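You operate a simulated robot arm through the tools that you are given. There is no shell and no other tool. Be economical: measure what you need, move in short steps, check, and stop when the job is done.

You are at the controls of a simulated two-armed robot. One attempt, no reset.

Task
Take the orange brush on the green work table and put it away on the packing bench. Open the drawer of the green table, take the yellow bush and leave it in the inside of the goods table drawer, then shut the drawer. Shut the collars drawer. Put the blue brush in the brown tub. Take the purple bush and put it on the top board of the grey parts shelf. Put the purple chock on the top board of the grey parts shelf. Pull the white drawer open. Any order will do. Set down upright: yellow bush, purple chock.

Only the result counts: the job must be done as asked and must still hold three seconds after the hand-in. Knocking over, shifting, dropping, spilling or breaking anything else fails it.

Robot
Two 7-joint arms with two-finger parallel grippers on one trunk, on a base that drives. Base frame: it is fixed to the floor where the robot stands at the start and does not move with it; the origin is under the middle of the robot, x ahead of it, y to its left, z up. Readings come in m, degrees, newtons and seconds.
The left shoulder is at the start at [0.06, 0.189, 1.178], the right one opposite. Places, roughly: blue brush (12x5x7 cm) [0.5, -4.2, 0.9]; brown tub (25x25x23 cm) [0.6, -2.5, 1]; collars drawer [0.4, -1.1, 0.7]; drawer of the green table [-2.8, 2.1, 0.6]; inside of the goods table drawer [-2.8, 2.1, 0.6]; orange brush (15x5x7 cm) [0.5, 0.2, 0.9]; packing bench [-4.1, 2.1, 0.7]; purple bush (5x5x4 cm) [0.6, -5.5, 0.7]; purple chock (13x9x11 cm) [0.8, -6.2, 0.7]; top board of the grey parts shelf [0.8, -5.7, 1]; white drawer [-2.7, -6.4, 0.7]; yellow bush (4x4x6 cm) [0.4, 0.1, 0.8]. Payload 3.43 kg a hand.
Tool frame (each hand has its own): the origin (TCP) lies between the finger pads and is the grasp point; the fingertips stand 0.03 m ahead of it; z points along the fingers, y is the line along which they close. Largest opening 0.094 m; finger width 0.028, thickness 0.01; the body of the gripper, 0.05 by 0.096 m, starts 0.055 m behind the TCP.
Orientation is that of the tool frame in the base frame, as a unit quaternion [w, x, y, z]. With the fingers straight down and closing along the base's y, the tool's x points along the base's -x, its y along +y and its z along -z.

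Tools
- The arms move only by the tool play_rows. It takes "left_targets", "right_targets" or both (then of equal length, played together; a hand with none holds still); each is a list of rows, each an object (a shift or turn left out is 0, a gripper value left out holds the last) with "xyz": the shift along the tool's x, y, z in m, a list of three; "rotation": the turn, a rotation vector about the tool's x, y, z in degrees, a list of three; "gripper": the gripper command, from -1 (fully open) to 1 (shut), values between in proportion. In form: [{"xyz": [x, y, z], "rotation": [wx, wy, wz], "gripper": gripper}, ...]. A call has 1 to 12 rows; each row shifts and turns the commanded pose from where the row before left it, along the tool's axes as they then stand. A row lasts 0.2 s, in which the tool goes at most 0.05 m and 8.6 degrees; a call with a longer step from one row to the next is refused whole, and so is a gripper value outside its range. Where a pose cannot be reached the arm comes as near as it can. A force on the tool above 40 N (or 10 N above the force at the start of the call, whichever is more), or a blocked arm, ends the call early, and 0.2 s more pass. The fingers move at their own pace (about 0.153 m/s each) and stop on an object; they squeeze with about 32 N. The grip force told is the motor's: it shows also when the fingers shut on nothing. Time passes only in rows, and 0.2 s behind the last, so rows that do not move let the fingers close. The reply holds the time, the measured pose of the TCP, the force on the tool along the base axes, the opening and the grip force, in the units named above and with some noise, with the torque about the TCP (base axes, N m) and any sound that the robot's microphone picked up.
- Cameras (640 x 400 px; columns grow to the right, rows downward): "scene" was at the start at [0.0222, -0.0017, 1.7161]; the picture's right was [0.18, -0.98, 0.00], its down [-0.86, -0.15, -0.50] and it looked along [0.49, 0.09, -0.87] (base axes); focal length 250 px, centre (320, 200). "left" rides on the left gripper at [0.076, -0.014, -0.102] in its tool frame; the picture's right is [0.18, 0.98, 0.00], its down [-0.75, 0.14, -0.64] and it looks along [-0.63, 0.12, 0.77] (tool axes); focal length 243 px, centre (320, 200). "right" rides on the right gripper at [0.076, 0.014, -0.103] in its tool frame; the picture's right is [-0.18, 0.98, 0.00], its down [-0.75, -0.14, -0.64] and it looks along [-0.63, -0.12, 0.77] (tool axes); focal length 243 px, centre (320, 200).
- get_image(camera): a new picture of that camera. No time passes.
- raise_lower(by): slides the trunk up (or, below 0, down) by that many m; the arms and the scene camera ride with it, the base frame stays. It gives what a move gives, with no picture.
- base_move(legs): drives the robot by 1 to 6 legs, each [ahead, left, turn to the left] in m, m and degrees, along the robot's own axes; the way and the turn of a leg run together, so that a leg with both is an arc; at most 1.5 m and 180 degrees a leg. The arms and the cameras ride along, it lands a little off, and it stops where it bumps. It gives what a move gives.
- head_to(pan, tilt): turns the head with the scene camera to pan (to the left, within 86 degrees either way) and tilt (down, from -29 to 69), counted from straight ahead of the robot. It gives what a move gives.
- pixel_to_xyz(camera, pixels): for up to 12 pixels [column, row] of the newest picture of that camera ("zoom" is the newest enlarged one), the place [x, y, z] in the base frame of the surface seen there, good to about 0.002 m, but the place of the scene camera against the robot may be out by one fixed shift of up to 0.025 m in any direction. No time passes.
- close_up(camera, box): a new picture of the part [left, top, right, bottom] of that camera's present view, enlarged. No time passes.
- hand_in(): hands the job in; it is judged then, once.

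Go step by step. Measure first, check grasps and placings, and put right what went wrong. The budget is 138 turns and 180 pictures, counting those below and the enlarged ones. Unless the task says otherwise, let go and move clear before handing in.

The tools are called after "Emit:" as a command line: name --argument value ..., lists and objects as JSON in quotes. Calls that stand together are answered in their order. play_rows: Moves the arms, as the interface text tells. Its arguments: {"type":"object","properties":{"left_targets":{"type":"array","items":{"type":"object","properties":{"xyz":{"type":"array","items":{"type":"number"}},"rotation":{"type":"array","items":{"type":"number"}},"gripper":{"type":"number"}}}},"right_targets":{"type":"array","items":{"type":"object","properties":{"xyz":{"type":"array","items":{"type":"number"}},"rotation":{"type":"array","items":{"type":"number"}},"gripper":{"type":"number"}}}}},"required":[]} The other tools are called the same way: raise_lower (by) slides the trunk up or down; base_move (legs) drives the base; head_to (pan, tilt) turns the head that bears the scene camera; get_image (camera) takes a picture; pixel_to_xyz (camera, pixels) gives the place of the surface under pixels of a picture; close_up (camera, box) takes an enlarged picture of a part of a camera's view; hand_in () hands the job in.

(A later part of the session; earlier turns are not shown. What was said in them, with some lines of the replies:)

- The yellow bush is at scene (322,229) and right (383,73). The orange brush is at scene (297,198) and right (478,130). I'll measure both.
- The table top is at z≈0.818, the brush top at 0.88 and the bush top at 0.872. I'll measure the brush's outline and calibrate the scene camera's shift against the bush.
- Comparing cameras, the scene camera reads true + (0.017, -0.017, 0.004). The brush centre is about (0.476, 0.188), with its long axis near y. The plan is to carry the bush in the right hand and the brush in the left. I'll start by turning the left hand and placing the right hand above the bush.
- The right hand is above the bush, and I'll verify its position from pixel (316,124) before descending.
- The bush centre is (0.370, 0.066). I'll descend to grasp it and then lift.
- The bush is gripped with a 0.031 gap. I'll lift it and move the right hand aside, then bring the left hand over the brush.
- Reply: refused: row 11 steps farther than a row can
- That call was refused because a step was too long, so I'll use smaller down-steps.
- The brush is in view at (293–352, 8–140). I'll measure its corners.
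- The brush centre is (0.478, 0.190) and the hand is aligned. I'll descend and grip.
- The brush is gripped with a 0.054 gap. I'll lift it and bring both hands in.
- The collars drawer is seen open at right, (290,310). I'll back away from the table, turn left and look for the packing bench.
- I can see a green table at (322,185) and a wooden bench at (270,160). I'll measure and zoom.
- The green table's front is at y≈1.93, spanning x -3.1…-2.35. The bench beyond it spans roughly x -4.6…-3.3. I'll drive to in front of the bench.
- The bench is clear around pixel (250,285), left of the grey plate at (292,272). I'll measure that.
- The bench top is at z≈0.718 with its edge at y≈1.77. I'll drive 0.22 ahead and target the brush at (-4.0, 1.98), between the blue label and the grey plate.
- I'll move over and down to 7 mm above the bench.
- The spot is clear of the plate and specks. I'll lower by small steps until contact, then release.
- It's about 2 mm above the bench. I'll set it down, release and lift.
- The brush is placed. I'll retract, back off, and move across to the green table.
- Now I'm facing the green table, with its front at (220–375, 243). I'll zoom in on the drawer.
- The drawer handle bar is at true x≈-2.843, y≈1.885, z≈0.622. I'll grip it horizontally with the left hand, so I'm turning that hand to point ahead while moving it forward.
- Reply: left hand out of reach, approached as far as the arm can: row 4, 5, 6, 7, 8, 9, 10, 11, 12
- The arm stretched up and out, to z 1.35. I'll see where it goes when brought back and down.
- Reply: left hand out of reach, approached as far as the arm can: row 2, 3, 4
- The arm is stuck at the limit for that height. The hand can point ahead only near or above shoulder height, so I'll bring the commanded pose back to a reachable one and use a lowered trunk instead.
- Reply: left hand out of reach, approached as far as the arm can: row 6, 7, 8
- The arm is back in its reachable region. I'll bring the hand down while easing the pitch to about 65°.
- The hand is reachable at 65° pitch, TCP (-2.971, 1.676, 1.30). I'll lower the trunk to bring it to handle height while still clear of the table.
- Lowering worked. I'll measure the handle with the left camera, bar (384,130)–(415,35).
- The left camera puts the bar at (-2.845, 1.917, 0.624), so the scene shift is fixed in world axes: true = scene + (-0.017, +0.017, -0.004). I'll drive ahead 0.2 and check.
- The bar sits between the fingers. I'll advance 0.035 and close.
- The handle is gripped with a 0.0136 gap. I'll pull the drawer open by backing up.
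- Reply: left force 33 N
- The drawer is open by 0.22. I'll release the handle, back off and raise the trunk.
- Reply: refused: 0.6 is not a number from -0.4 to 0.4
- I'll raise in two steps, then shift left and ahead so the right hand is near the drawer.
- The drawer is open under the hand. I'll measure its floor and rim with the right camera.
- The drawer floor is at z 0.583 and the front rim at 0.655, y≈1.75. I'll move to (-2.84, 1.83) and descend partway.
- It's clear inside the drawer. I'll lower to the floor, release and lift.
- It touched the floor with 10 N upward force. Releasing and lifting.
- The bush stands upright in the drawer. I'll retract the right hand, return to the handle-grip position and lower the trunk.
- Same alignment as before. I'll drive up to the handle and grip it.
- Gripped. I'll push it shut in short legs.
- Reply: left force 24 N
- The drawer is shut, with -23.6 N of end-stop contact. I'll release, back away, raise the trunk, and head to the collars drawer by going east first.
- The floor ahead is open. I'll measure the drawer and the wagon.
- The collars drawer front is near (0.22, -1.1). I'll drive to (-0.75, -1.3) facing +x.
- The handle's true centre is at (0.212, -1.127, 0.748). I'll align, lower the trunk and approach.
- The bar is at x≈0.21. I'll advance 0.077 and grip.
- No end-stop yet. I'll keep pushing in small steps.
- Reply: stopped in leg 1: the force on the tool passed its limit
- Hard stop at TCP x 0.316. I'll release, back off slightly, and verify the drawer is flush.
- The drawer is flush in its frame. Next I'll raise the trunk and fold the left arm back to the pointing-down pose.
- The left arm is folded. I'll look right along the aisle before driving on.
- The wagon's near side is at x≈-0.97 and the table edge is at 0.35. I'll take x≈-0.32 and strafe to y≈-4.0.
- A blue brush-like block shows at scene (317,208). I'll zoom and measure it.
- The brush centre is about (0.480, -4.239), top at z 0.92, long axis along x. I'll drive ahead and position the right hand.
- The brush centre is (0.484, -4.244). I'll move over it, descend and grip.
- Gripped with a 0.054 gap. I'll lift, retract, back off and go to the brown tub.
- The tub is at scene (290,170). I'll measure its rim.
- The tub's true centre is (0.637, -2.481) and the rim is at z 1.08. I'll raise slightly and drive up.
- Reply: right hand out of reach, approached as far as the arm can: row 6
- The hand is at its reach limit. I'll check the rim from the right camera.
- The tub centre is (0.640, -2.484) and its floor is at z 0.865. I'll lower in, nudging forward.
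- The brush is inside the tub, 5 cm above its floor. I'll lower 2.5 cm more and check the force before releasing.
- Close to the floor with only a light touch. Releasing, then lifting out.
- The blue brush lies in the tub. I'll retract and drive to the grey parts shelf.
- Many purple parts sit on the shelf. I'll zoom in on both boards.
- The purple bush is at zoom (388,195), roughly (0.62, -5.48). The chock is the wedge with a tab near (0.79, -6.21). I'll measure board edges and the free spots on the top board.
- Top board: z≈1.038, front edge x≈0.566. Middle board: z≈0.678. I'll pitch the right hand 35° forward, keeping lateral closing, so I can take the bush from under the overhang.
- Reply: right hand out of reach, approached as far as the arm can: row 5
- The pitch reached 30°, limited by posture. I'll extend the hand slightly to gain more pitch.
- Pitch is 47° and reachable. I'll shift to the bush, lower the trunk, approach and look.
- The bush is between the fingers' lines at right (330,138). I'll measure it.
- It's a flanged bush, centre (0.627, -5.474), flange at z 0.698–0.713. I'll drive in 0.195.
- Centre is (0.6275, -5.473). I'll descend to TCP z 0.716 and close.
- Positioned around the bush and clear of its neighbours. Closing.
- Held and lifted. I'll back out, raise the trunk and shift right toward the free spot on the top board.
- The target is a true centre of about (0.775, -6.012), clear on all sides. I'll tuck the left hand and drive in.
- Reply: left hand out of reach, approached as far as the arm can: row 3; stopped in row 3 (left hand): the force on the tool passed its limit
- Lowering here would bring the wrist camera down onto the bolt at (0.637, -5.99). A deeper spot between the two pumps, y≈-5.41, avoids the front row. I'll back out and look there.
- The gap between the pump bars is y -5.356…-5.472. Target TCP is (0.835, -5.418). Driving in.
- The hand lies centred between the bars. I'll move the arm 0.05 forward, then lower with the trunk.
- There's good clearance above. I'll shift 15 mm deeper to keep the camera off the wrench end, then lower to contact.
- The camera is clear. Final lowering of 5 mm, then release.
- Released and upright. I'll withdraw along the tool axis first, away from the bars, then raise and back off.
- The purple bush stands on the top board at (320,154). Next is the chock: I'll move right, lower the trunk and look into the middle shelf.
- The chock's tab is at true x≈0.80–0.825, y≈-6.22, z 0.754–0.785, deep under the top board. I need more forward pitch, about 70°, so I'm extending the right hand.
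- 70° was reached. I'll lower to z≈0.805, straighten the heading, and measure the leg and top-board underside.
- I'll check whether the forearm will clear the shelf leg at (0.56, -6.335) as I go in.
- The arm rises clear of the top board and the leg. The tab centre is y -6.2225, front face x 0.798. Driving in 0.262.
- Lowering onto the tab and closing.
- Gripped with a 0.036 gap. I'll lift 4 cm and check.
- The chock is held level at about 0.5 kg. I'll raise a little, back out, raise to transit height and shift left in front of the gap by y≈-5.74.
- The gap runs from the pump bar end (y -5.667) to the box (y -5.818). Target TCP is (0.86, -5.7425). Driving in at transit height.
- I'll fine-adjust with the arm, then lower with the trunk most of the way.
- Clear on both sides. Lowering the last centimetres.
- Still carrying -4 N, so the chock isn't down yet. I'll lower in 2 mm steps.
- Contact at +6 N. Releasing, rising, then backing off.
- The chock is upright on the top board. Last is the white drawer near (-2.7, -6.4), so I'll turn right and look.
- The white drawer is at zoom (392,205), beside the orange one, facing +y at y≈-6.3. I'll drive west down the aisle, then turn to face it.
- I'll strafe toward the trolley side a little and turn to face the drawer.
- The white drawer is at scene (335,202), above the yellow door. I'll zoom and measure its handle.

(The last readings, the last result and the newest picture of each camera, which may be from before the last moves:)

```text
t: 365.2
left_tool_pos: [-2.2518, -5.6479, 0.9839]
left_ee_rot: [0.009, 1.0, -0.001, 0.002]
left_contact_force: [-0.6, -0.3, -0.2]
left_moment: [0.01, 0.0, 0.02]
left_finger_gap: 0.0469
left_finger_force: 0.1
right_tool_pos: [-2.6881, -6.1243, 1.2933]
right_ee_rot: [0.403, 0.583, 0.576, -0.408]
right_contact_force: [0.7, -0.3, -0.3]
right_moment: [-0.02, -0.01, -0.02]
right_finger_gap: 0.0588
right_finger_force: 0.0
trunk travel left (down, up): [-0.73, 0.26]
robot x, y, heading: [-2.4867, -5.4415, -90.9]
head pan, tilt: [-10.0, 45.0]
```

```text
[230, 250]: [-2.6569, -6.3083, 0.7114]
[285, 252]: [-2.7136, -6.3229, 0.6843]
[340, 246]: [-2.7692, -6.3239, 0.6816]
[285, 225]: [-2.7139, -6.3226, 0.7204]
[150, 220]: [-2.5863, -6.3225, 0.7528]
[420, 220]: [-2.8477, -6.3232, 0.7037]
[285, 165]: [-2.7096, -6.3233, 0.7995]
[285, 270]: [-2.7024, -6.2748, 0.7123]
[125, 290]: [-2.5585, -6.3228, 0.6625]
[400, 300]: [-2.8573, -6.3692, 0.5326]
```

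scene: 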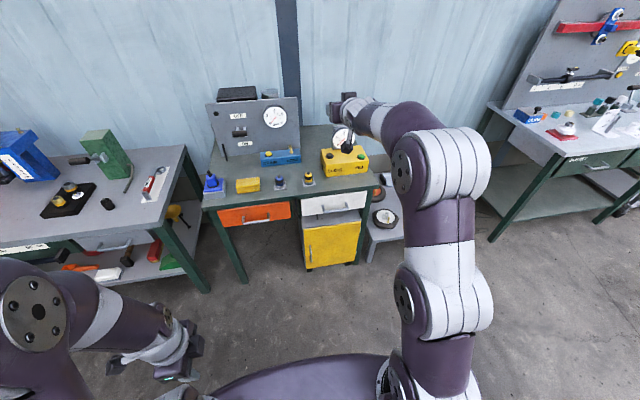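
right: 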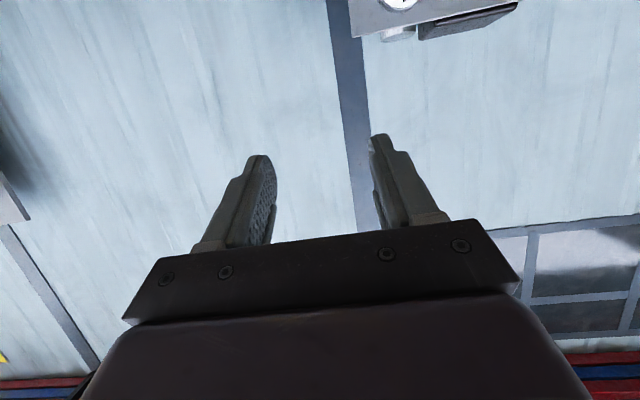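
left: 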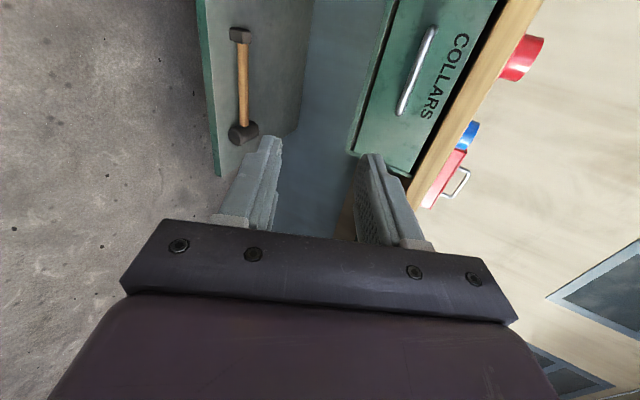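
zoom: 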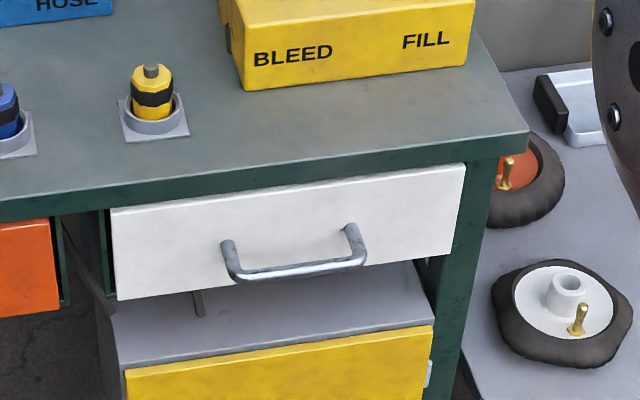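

The handle bar's true centre is about (-2.73, -6.258, 0.708). I'll roll the right hand 90° so it closes vertically, then lower the trunk.

Emit:
play_rows --right_targets '[{"rotation": [0, 0, -8.2]}, {"rotation": [0, 0, -8.2]}, {"rotation": [0, 0, -8.2]}, {"rotation": [0, 0, -8.2]}, {"rotation": [0, 0, -8.2]}, {"rotation": [0, 0, -8.2]}, {"rotation": [0, 0, -8.2]}, {"rotation": [0, 0, -8.2]}, {"rotation": [0, 0, -8.2]}, {"rotation": [0, 0, -8.2]}, {"rotation": [0, 0, -8]}, {"gripper": 0.0}]'

Emit:
get_image --camera "scene"

```text
t: 367.8
left_tool_pos: [-2.2527, -5.6482, 0.9836]
left_ee_rot: [0.009, 1.0, -0.001, 0.002]
left_contact_force: [0.3, 0.2, -0.5]
left_moment: [0.04, 0.01, -0.02]
left_finger_gap: 0.0469
left_finger_force: 0.0
right_tool_pos: [-2.6886, -6.1236, 1.2944]
right_ee_rot: [-0.005, 0.004, 0.82, -0.573]
right_contact_force: [-0.6, 0.2, 0.9]
right_moment: [0.01, 0.04, -0.01]
right_finger_gap: 0.0468
right_finger_force: 0.1
trunk travel left (down, up): [-0.73, 0.26]
robot x, y, heading: [-2.488, -5.4402, -90.8]
head pan, tilt: [-10.0, 45.0]
```

```text
43 pictures are left
```

scene: 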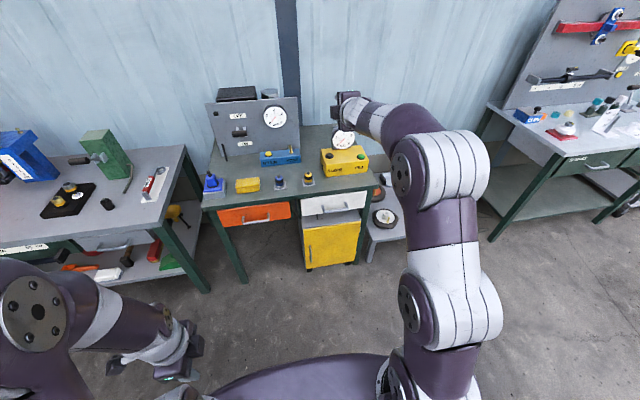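

Rolled fine. Lowering and aligning.

Emit:
raise_lower --by -0.4

Emit:
raise_lower --by -0.186

Emit:
base_move --legs '[[0, -0.045, 0.8]]'

Emit:
get_image --camera "right"

Emit:
get_image --camera "scene"

```text
t: 371.6
left_tool_pos: [-2.2525, -5.649, 0.5855]
left_ee_rot: [0.009, 1.0, -0.001, 0.001]
left_contact_force: [0.0, -0.8, 0.3]
left_moment: [-0.03, -0.02, 0.0]
left_finger_gap: 0.0469
left_finger_force: 0.1
right_tool_pos: [-2.688, -6.1244, 0.8939]
right_ee_rot: [-0.003, 0.005, 0.819, -0.573]
right_contact_force: [-0.8, 0.5, -0.8]
right_moment: [-0.01, 0.06, -0.02]
right_finger_gap: 0.047
right_finger_force: 0.0
trunk travel left (down, up): [-0.33, 0.66]
robot x, y, heading: [-2.4854, -5.4416, -90.6]
head pan, tilt: [-10.0, 45.0]
```

```text
t: 373.7
left_tool_pos: [-2.2518, -5.6474, 0.3985]
left_ee_rot: [0.008, 1.0, -0.001, 0.002]
left_contact_force: [-0.5, 0.3, 0.5]
left_moment: [-0.01, -0.02, 0.0]
left_finger_gap: 0.0471
left_finger_force: 0.0
right_tool_pos: [-2.6884, -6.1239, 0.7076]
right_ee_rot: [-0.003, 0.005, 0.819, -0.573]
right_contact_force: [-0.1, 0.0, 0.1]
right_moment: [0.01, -0.02, 0.02]
right_finger_gap: 0.0469
right_finger_force: 0.0
trunk travel left (down, up): [-0.144, 0.846]
robot x, y, heading: [-2.4821, -5.438, -90.7]
head pan, tilt: [-10.0, 45.0]
```

```text
t: 374.6
left_tool_pos: [-2.2965, -5.6449, 0.3979]
left_ee_rot: [0.008, 1.0, 0.006, 0.002]
left_contact_force: [0.0, 0.3, -0.3]
left_moment: [0.02, 0.01, 0.03]
left_finger_gap: 0.0469
left_finger_force: 0.0
right_tool_pos: [-2.7255, -6.1259, 0.7078]
right_ee_rot: [0.001, -0.001, 0.82, -0.573]
right_contact_force: [0.4, 0.6, 0.1]
right_moment: [0.01, 0.0, 0.01]
right_finger_gap: 0.0471
right_finger_force: 0.0
trunk travel left (down, up): [-0.144, 0.846]
robot x, y, heading: [-2.5332, -5.4372, -89.8]
head pan, tilt: [-10.0, 45.0]
```

```text
42 pictures are left
```

right: 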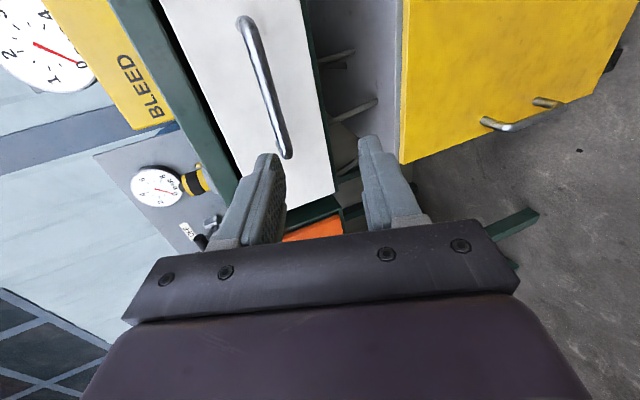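

```text
41 pictures are left
```

scene: 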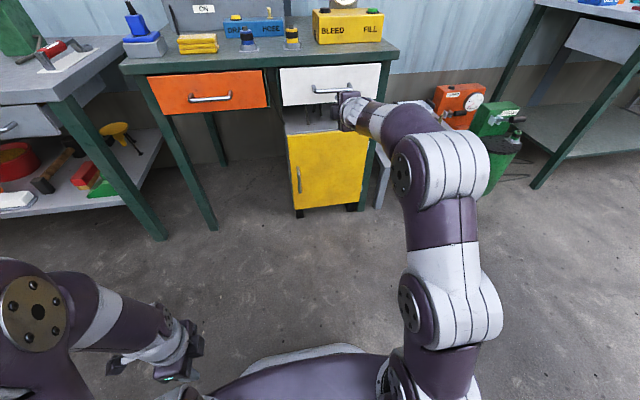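

Emit:
pixel_to_xyz --camera "right" --pixels '[[263, 85], [252, 45], [273, 125], [283, 152], [300, 100], [240, 120], [205, 100], [398, 60]]'

```text
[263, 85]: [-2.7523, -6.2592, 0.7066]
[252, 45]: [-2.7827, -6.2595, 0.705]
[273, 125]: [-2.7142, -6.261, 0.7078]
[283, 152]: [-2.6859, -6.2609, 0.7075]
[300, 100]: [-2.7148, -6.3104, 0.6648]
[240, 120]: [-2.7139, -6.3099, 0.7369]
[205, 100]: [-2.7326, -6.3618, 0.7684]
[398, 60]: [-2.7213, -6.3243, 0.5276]
```

The bar is at y -6.262, z 0.707. I'll drive 0.133 and grip.

Emit:
base_move --legs '[[0.133, 0, 0]]'

Emit:
get_image --camera "right"

Emit:
play_rows --right_targets '[{"gripper": 0.5}, {"gripper": 1}, {"gripper": 1}, {"gripper": 1}]'

Emit:
get_image --camera "right"

```text
t: 375.9
left_tool_pos: [-2.2956, -5.7704, 0.399]
left_ee_rot: [0.009, 1.0, 0.007, 0.001]
left_contact_force: [0.1, -0.3, -0.4]
left_moment: [0.01, 0.02, -0.01]
left_finger_gap: 0.047
left_finger_force: 0.1
right_tool_pos: [-2.7244, -6.2536, 0.7077]
right_ee_rot: [0.001, -0.001, 0.82, -0.573]
right_contact_force: [-1.3, 0.9, -0.5]
right_moment: [0.0, 0.01, 0.0]
right_finger_gap: 0.0466
right_finger_force: 0.2
trunk travel left (down, up): [-0.144, 0.846]
robot x, y, heading: [-2.5288, -5.5668, -89.8]
head pan, tilt: [-10.0, 45.0]
```

```text
40 pictures are left
```

right: 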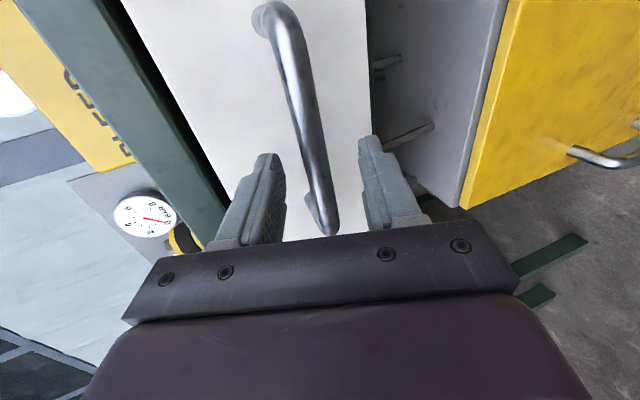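

```text
t: 376.9
left_tool_pos: [-2.2943, -5.7706, 0.399]
left_ee_rot: [0.009, 1.0, 0.007, 0.002]
left_contact_force: [-0.9, -0.9, 0.6]
left_moment: [0.0, 0.0, 0.0]
left_finger_gap: 0.0469
left_finger_force: 0.0
right_tool_pos: [-2.7234, -6.2535, 0.7087]
right_ee_rot: [0.002, -0.002, 0.819, -0.574]
right_contact_force: [-0.7, -1.5, 2.8]
right_moment: [-0.03, -0.13, 0.0]
right_finger_gap: 0.0135
right_finger_force: 45.0
trunk travel left (down, up): [-0.144, 0.846]
robot x, y, heading: [-2.5321, -5.5645, -89.7]
head pan, tilt: [-10.0, 45.0]
```

```text
39 pictures are left
```

right: 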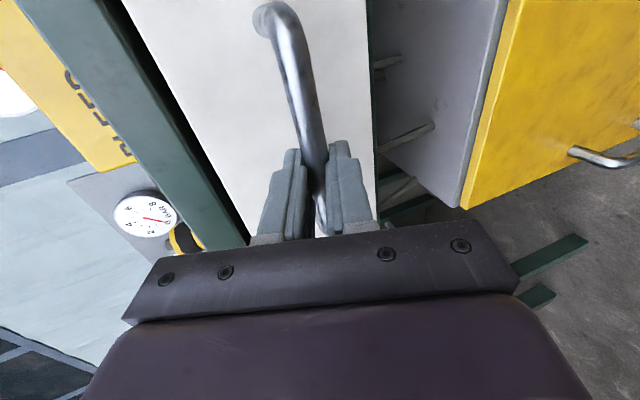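

Gripped with a 0.0135 gap. I'll pull by backing up 0.2.

Emit:
base_move --legs '[[-0.2, 0, 0]]'

Emit:
get_image --camera "scene"

Emit:
get_image --camera "right"

```text
t: 378.5
left_tool_pos: [-2.2949, -5.5714, 0.3988]
left_ee_rot: [0.007, 1.0, 0.005, 0.0]
left_contact_force: [-0.8, 0.0, 0.0]
left_moment: [0.04, 0.0, -0.02]
left_finger_gap: 0.0468
left_finger_force: 0.0
right_tool_pos: [-2.724, -6.05, 0.7071]
right_ee_rot: [0.0, -0.001, 0.82, -0.572]
right_contact_force: [26.3, -1.0, -1.0]
right_moment: [-0.02, -0.69, 1.07]
right_finger_gap: 0.0136
right_finger_force: 45.3
trunk travel left (down, up): [-0.144, 0.846]
robot x, y, heading: [-2.5316, -5.3627, -90.0]
head pan, tilt: [-10.0, 45.0]
```

```text
38 pictures are left
```

scene: 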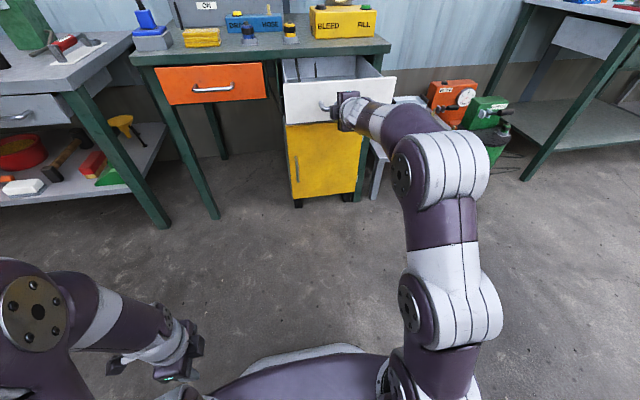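

```text
37 pictures are left
```

right: 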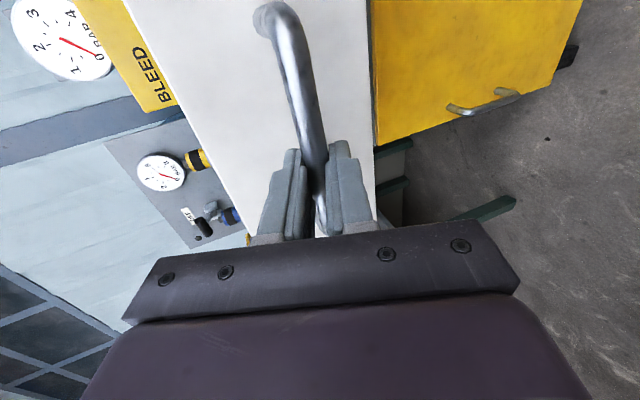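

Open 0.2 m. I'll pull a little more toward its stop, then release.

Emit:
base_move --legs '[[-0.05, 0, 0]]'

Emit:
play_rows --right_targets '[{"gripper": 0.0}, {}, {}]'

Emit:
base_move --legs '[[-0.08, 0, 0]]'

Emit:
get_image --camera "scene"

Emit:
get_image --camera "right"

```text
t: 379.4
left_tool_pos: [-2.2966, -5.5198, 0.3988]
left_ee_rot: [0.009, 1.0, 0.005, 0.002]
left_contact_force: [0.3, -1.2, -0.1]
left_moment: [-0.02, -0.01, 0.01]
left_finger_gap: 0.0472
left_finger_force: 0.1
right_tool_pos: [-2.7235, -6.0008, 0.7074]
right_ee_rot: [0.001, -0.001, 0.819, -0.574]
right_contact_force: [3.6, -2.0, 1.6]
right_moment: [-0.03, -0.42, 0.84]
right_finger_gap: 0.0138
right_finger_force: 45.4
trunk travel left (down, up): [-0.144, 0.846]
robot x, y, heading: [-2.5345, -5.3168, -90.0]
head pan, tilt: [-10.0, 45.0]
```

```text
t: 380.2
left_tool_pos: [-2.2949, -5.5196, 0.399]
left_ee_rot: [0.009, 1.0, 0.005, 0.002]
left_contact_force: [-0.1, 0.5, 0.5]
left_moment: [-0.01, -0.02, 0.01]
left_finger_gap: 0.047
left_finger_force: 0.1
right_tool_pos: [-2.7232, -6.001, 0.7081]
right_ee_rot: [0.002, -0.001, 0.819, -0.574]
right_contact_force: [0.3, 0.5, -0.2]
right_moment: [-0.01, 0.03, 0.02]
right_finger_gap: 0.0469
right_finger_force: 0.1
trunk travel left (down, up): [-0.144, 0.846]
robot x, y, heading: [-2.5319, -5.315, -90.0]
head pan, tilt: [-10.0, 45.0]
```

```text
t: 381.3
left_tool_pos: [-2.2951, -5.438, 0.3985]
left_ee_rot: [0.009, 1.0, 0.006, 0.002]
left_contact_force: [-0.7, -0.3, 0.3]
left_moment: [0.0, 0.02, -0.03]
left_finger_gap: 0.0472
left_finger_force: 0.1
right_tool_pos: [-2.7224, -5.921, 0.7076]
right_ee_rot: [0.001, -0.002, 0.819, -0.574]
right_contact_force: [-0.5, -0.2, 0.6]
right_moment: [-0.02, 0.0, -0.02]
right_finger_gap: 0.0472
right_finger_force: 0.0
trunk travel left (down, up): [-0.144, 0.846]
robot x, y, heading: [-2.5293, -5.2331, -89.6]
head pan, tilt: [-10.0, 45.0]
```

```text
36 pictures are left
```

scene: 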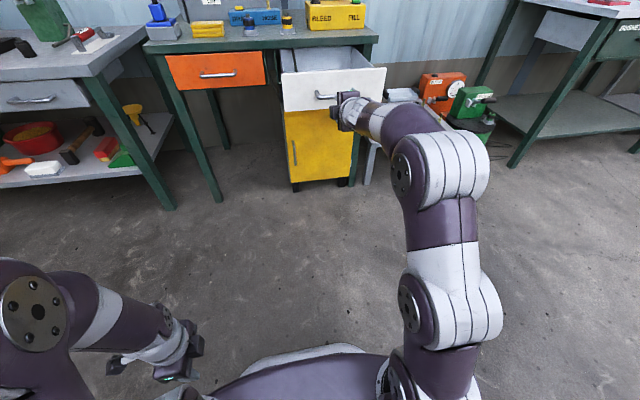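

```text
35 pictures are left
```

right: 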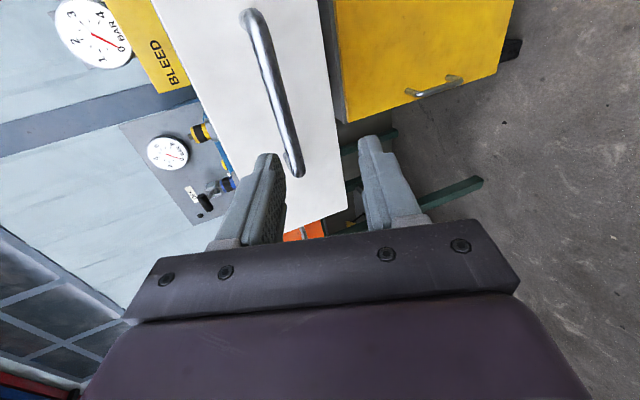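

The white drawer stands open by 0.25 m and the hand is clear. All the other parts were checked as placed, so I'm handing in.

Emit:
hand_in

```text
The job is handed in.
```

I finished every part of the job and handed it in:
- **Orange brush:** on the packing bench.
- **Yellow bush:** upright inside the green table's drawer, which is shut.
- **Collars drawer:** shut.
- **Blue brush:** in the brown tub.
- **Purple bush and purple chock:** both upright on the top board of the grey parts shelf.
- **White drawer:** pulled open about 0.25 m.
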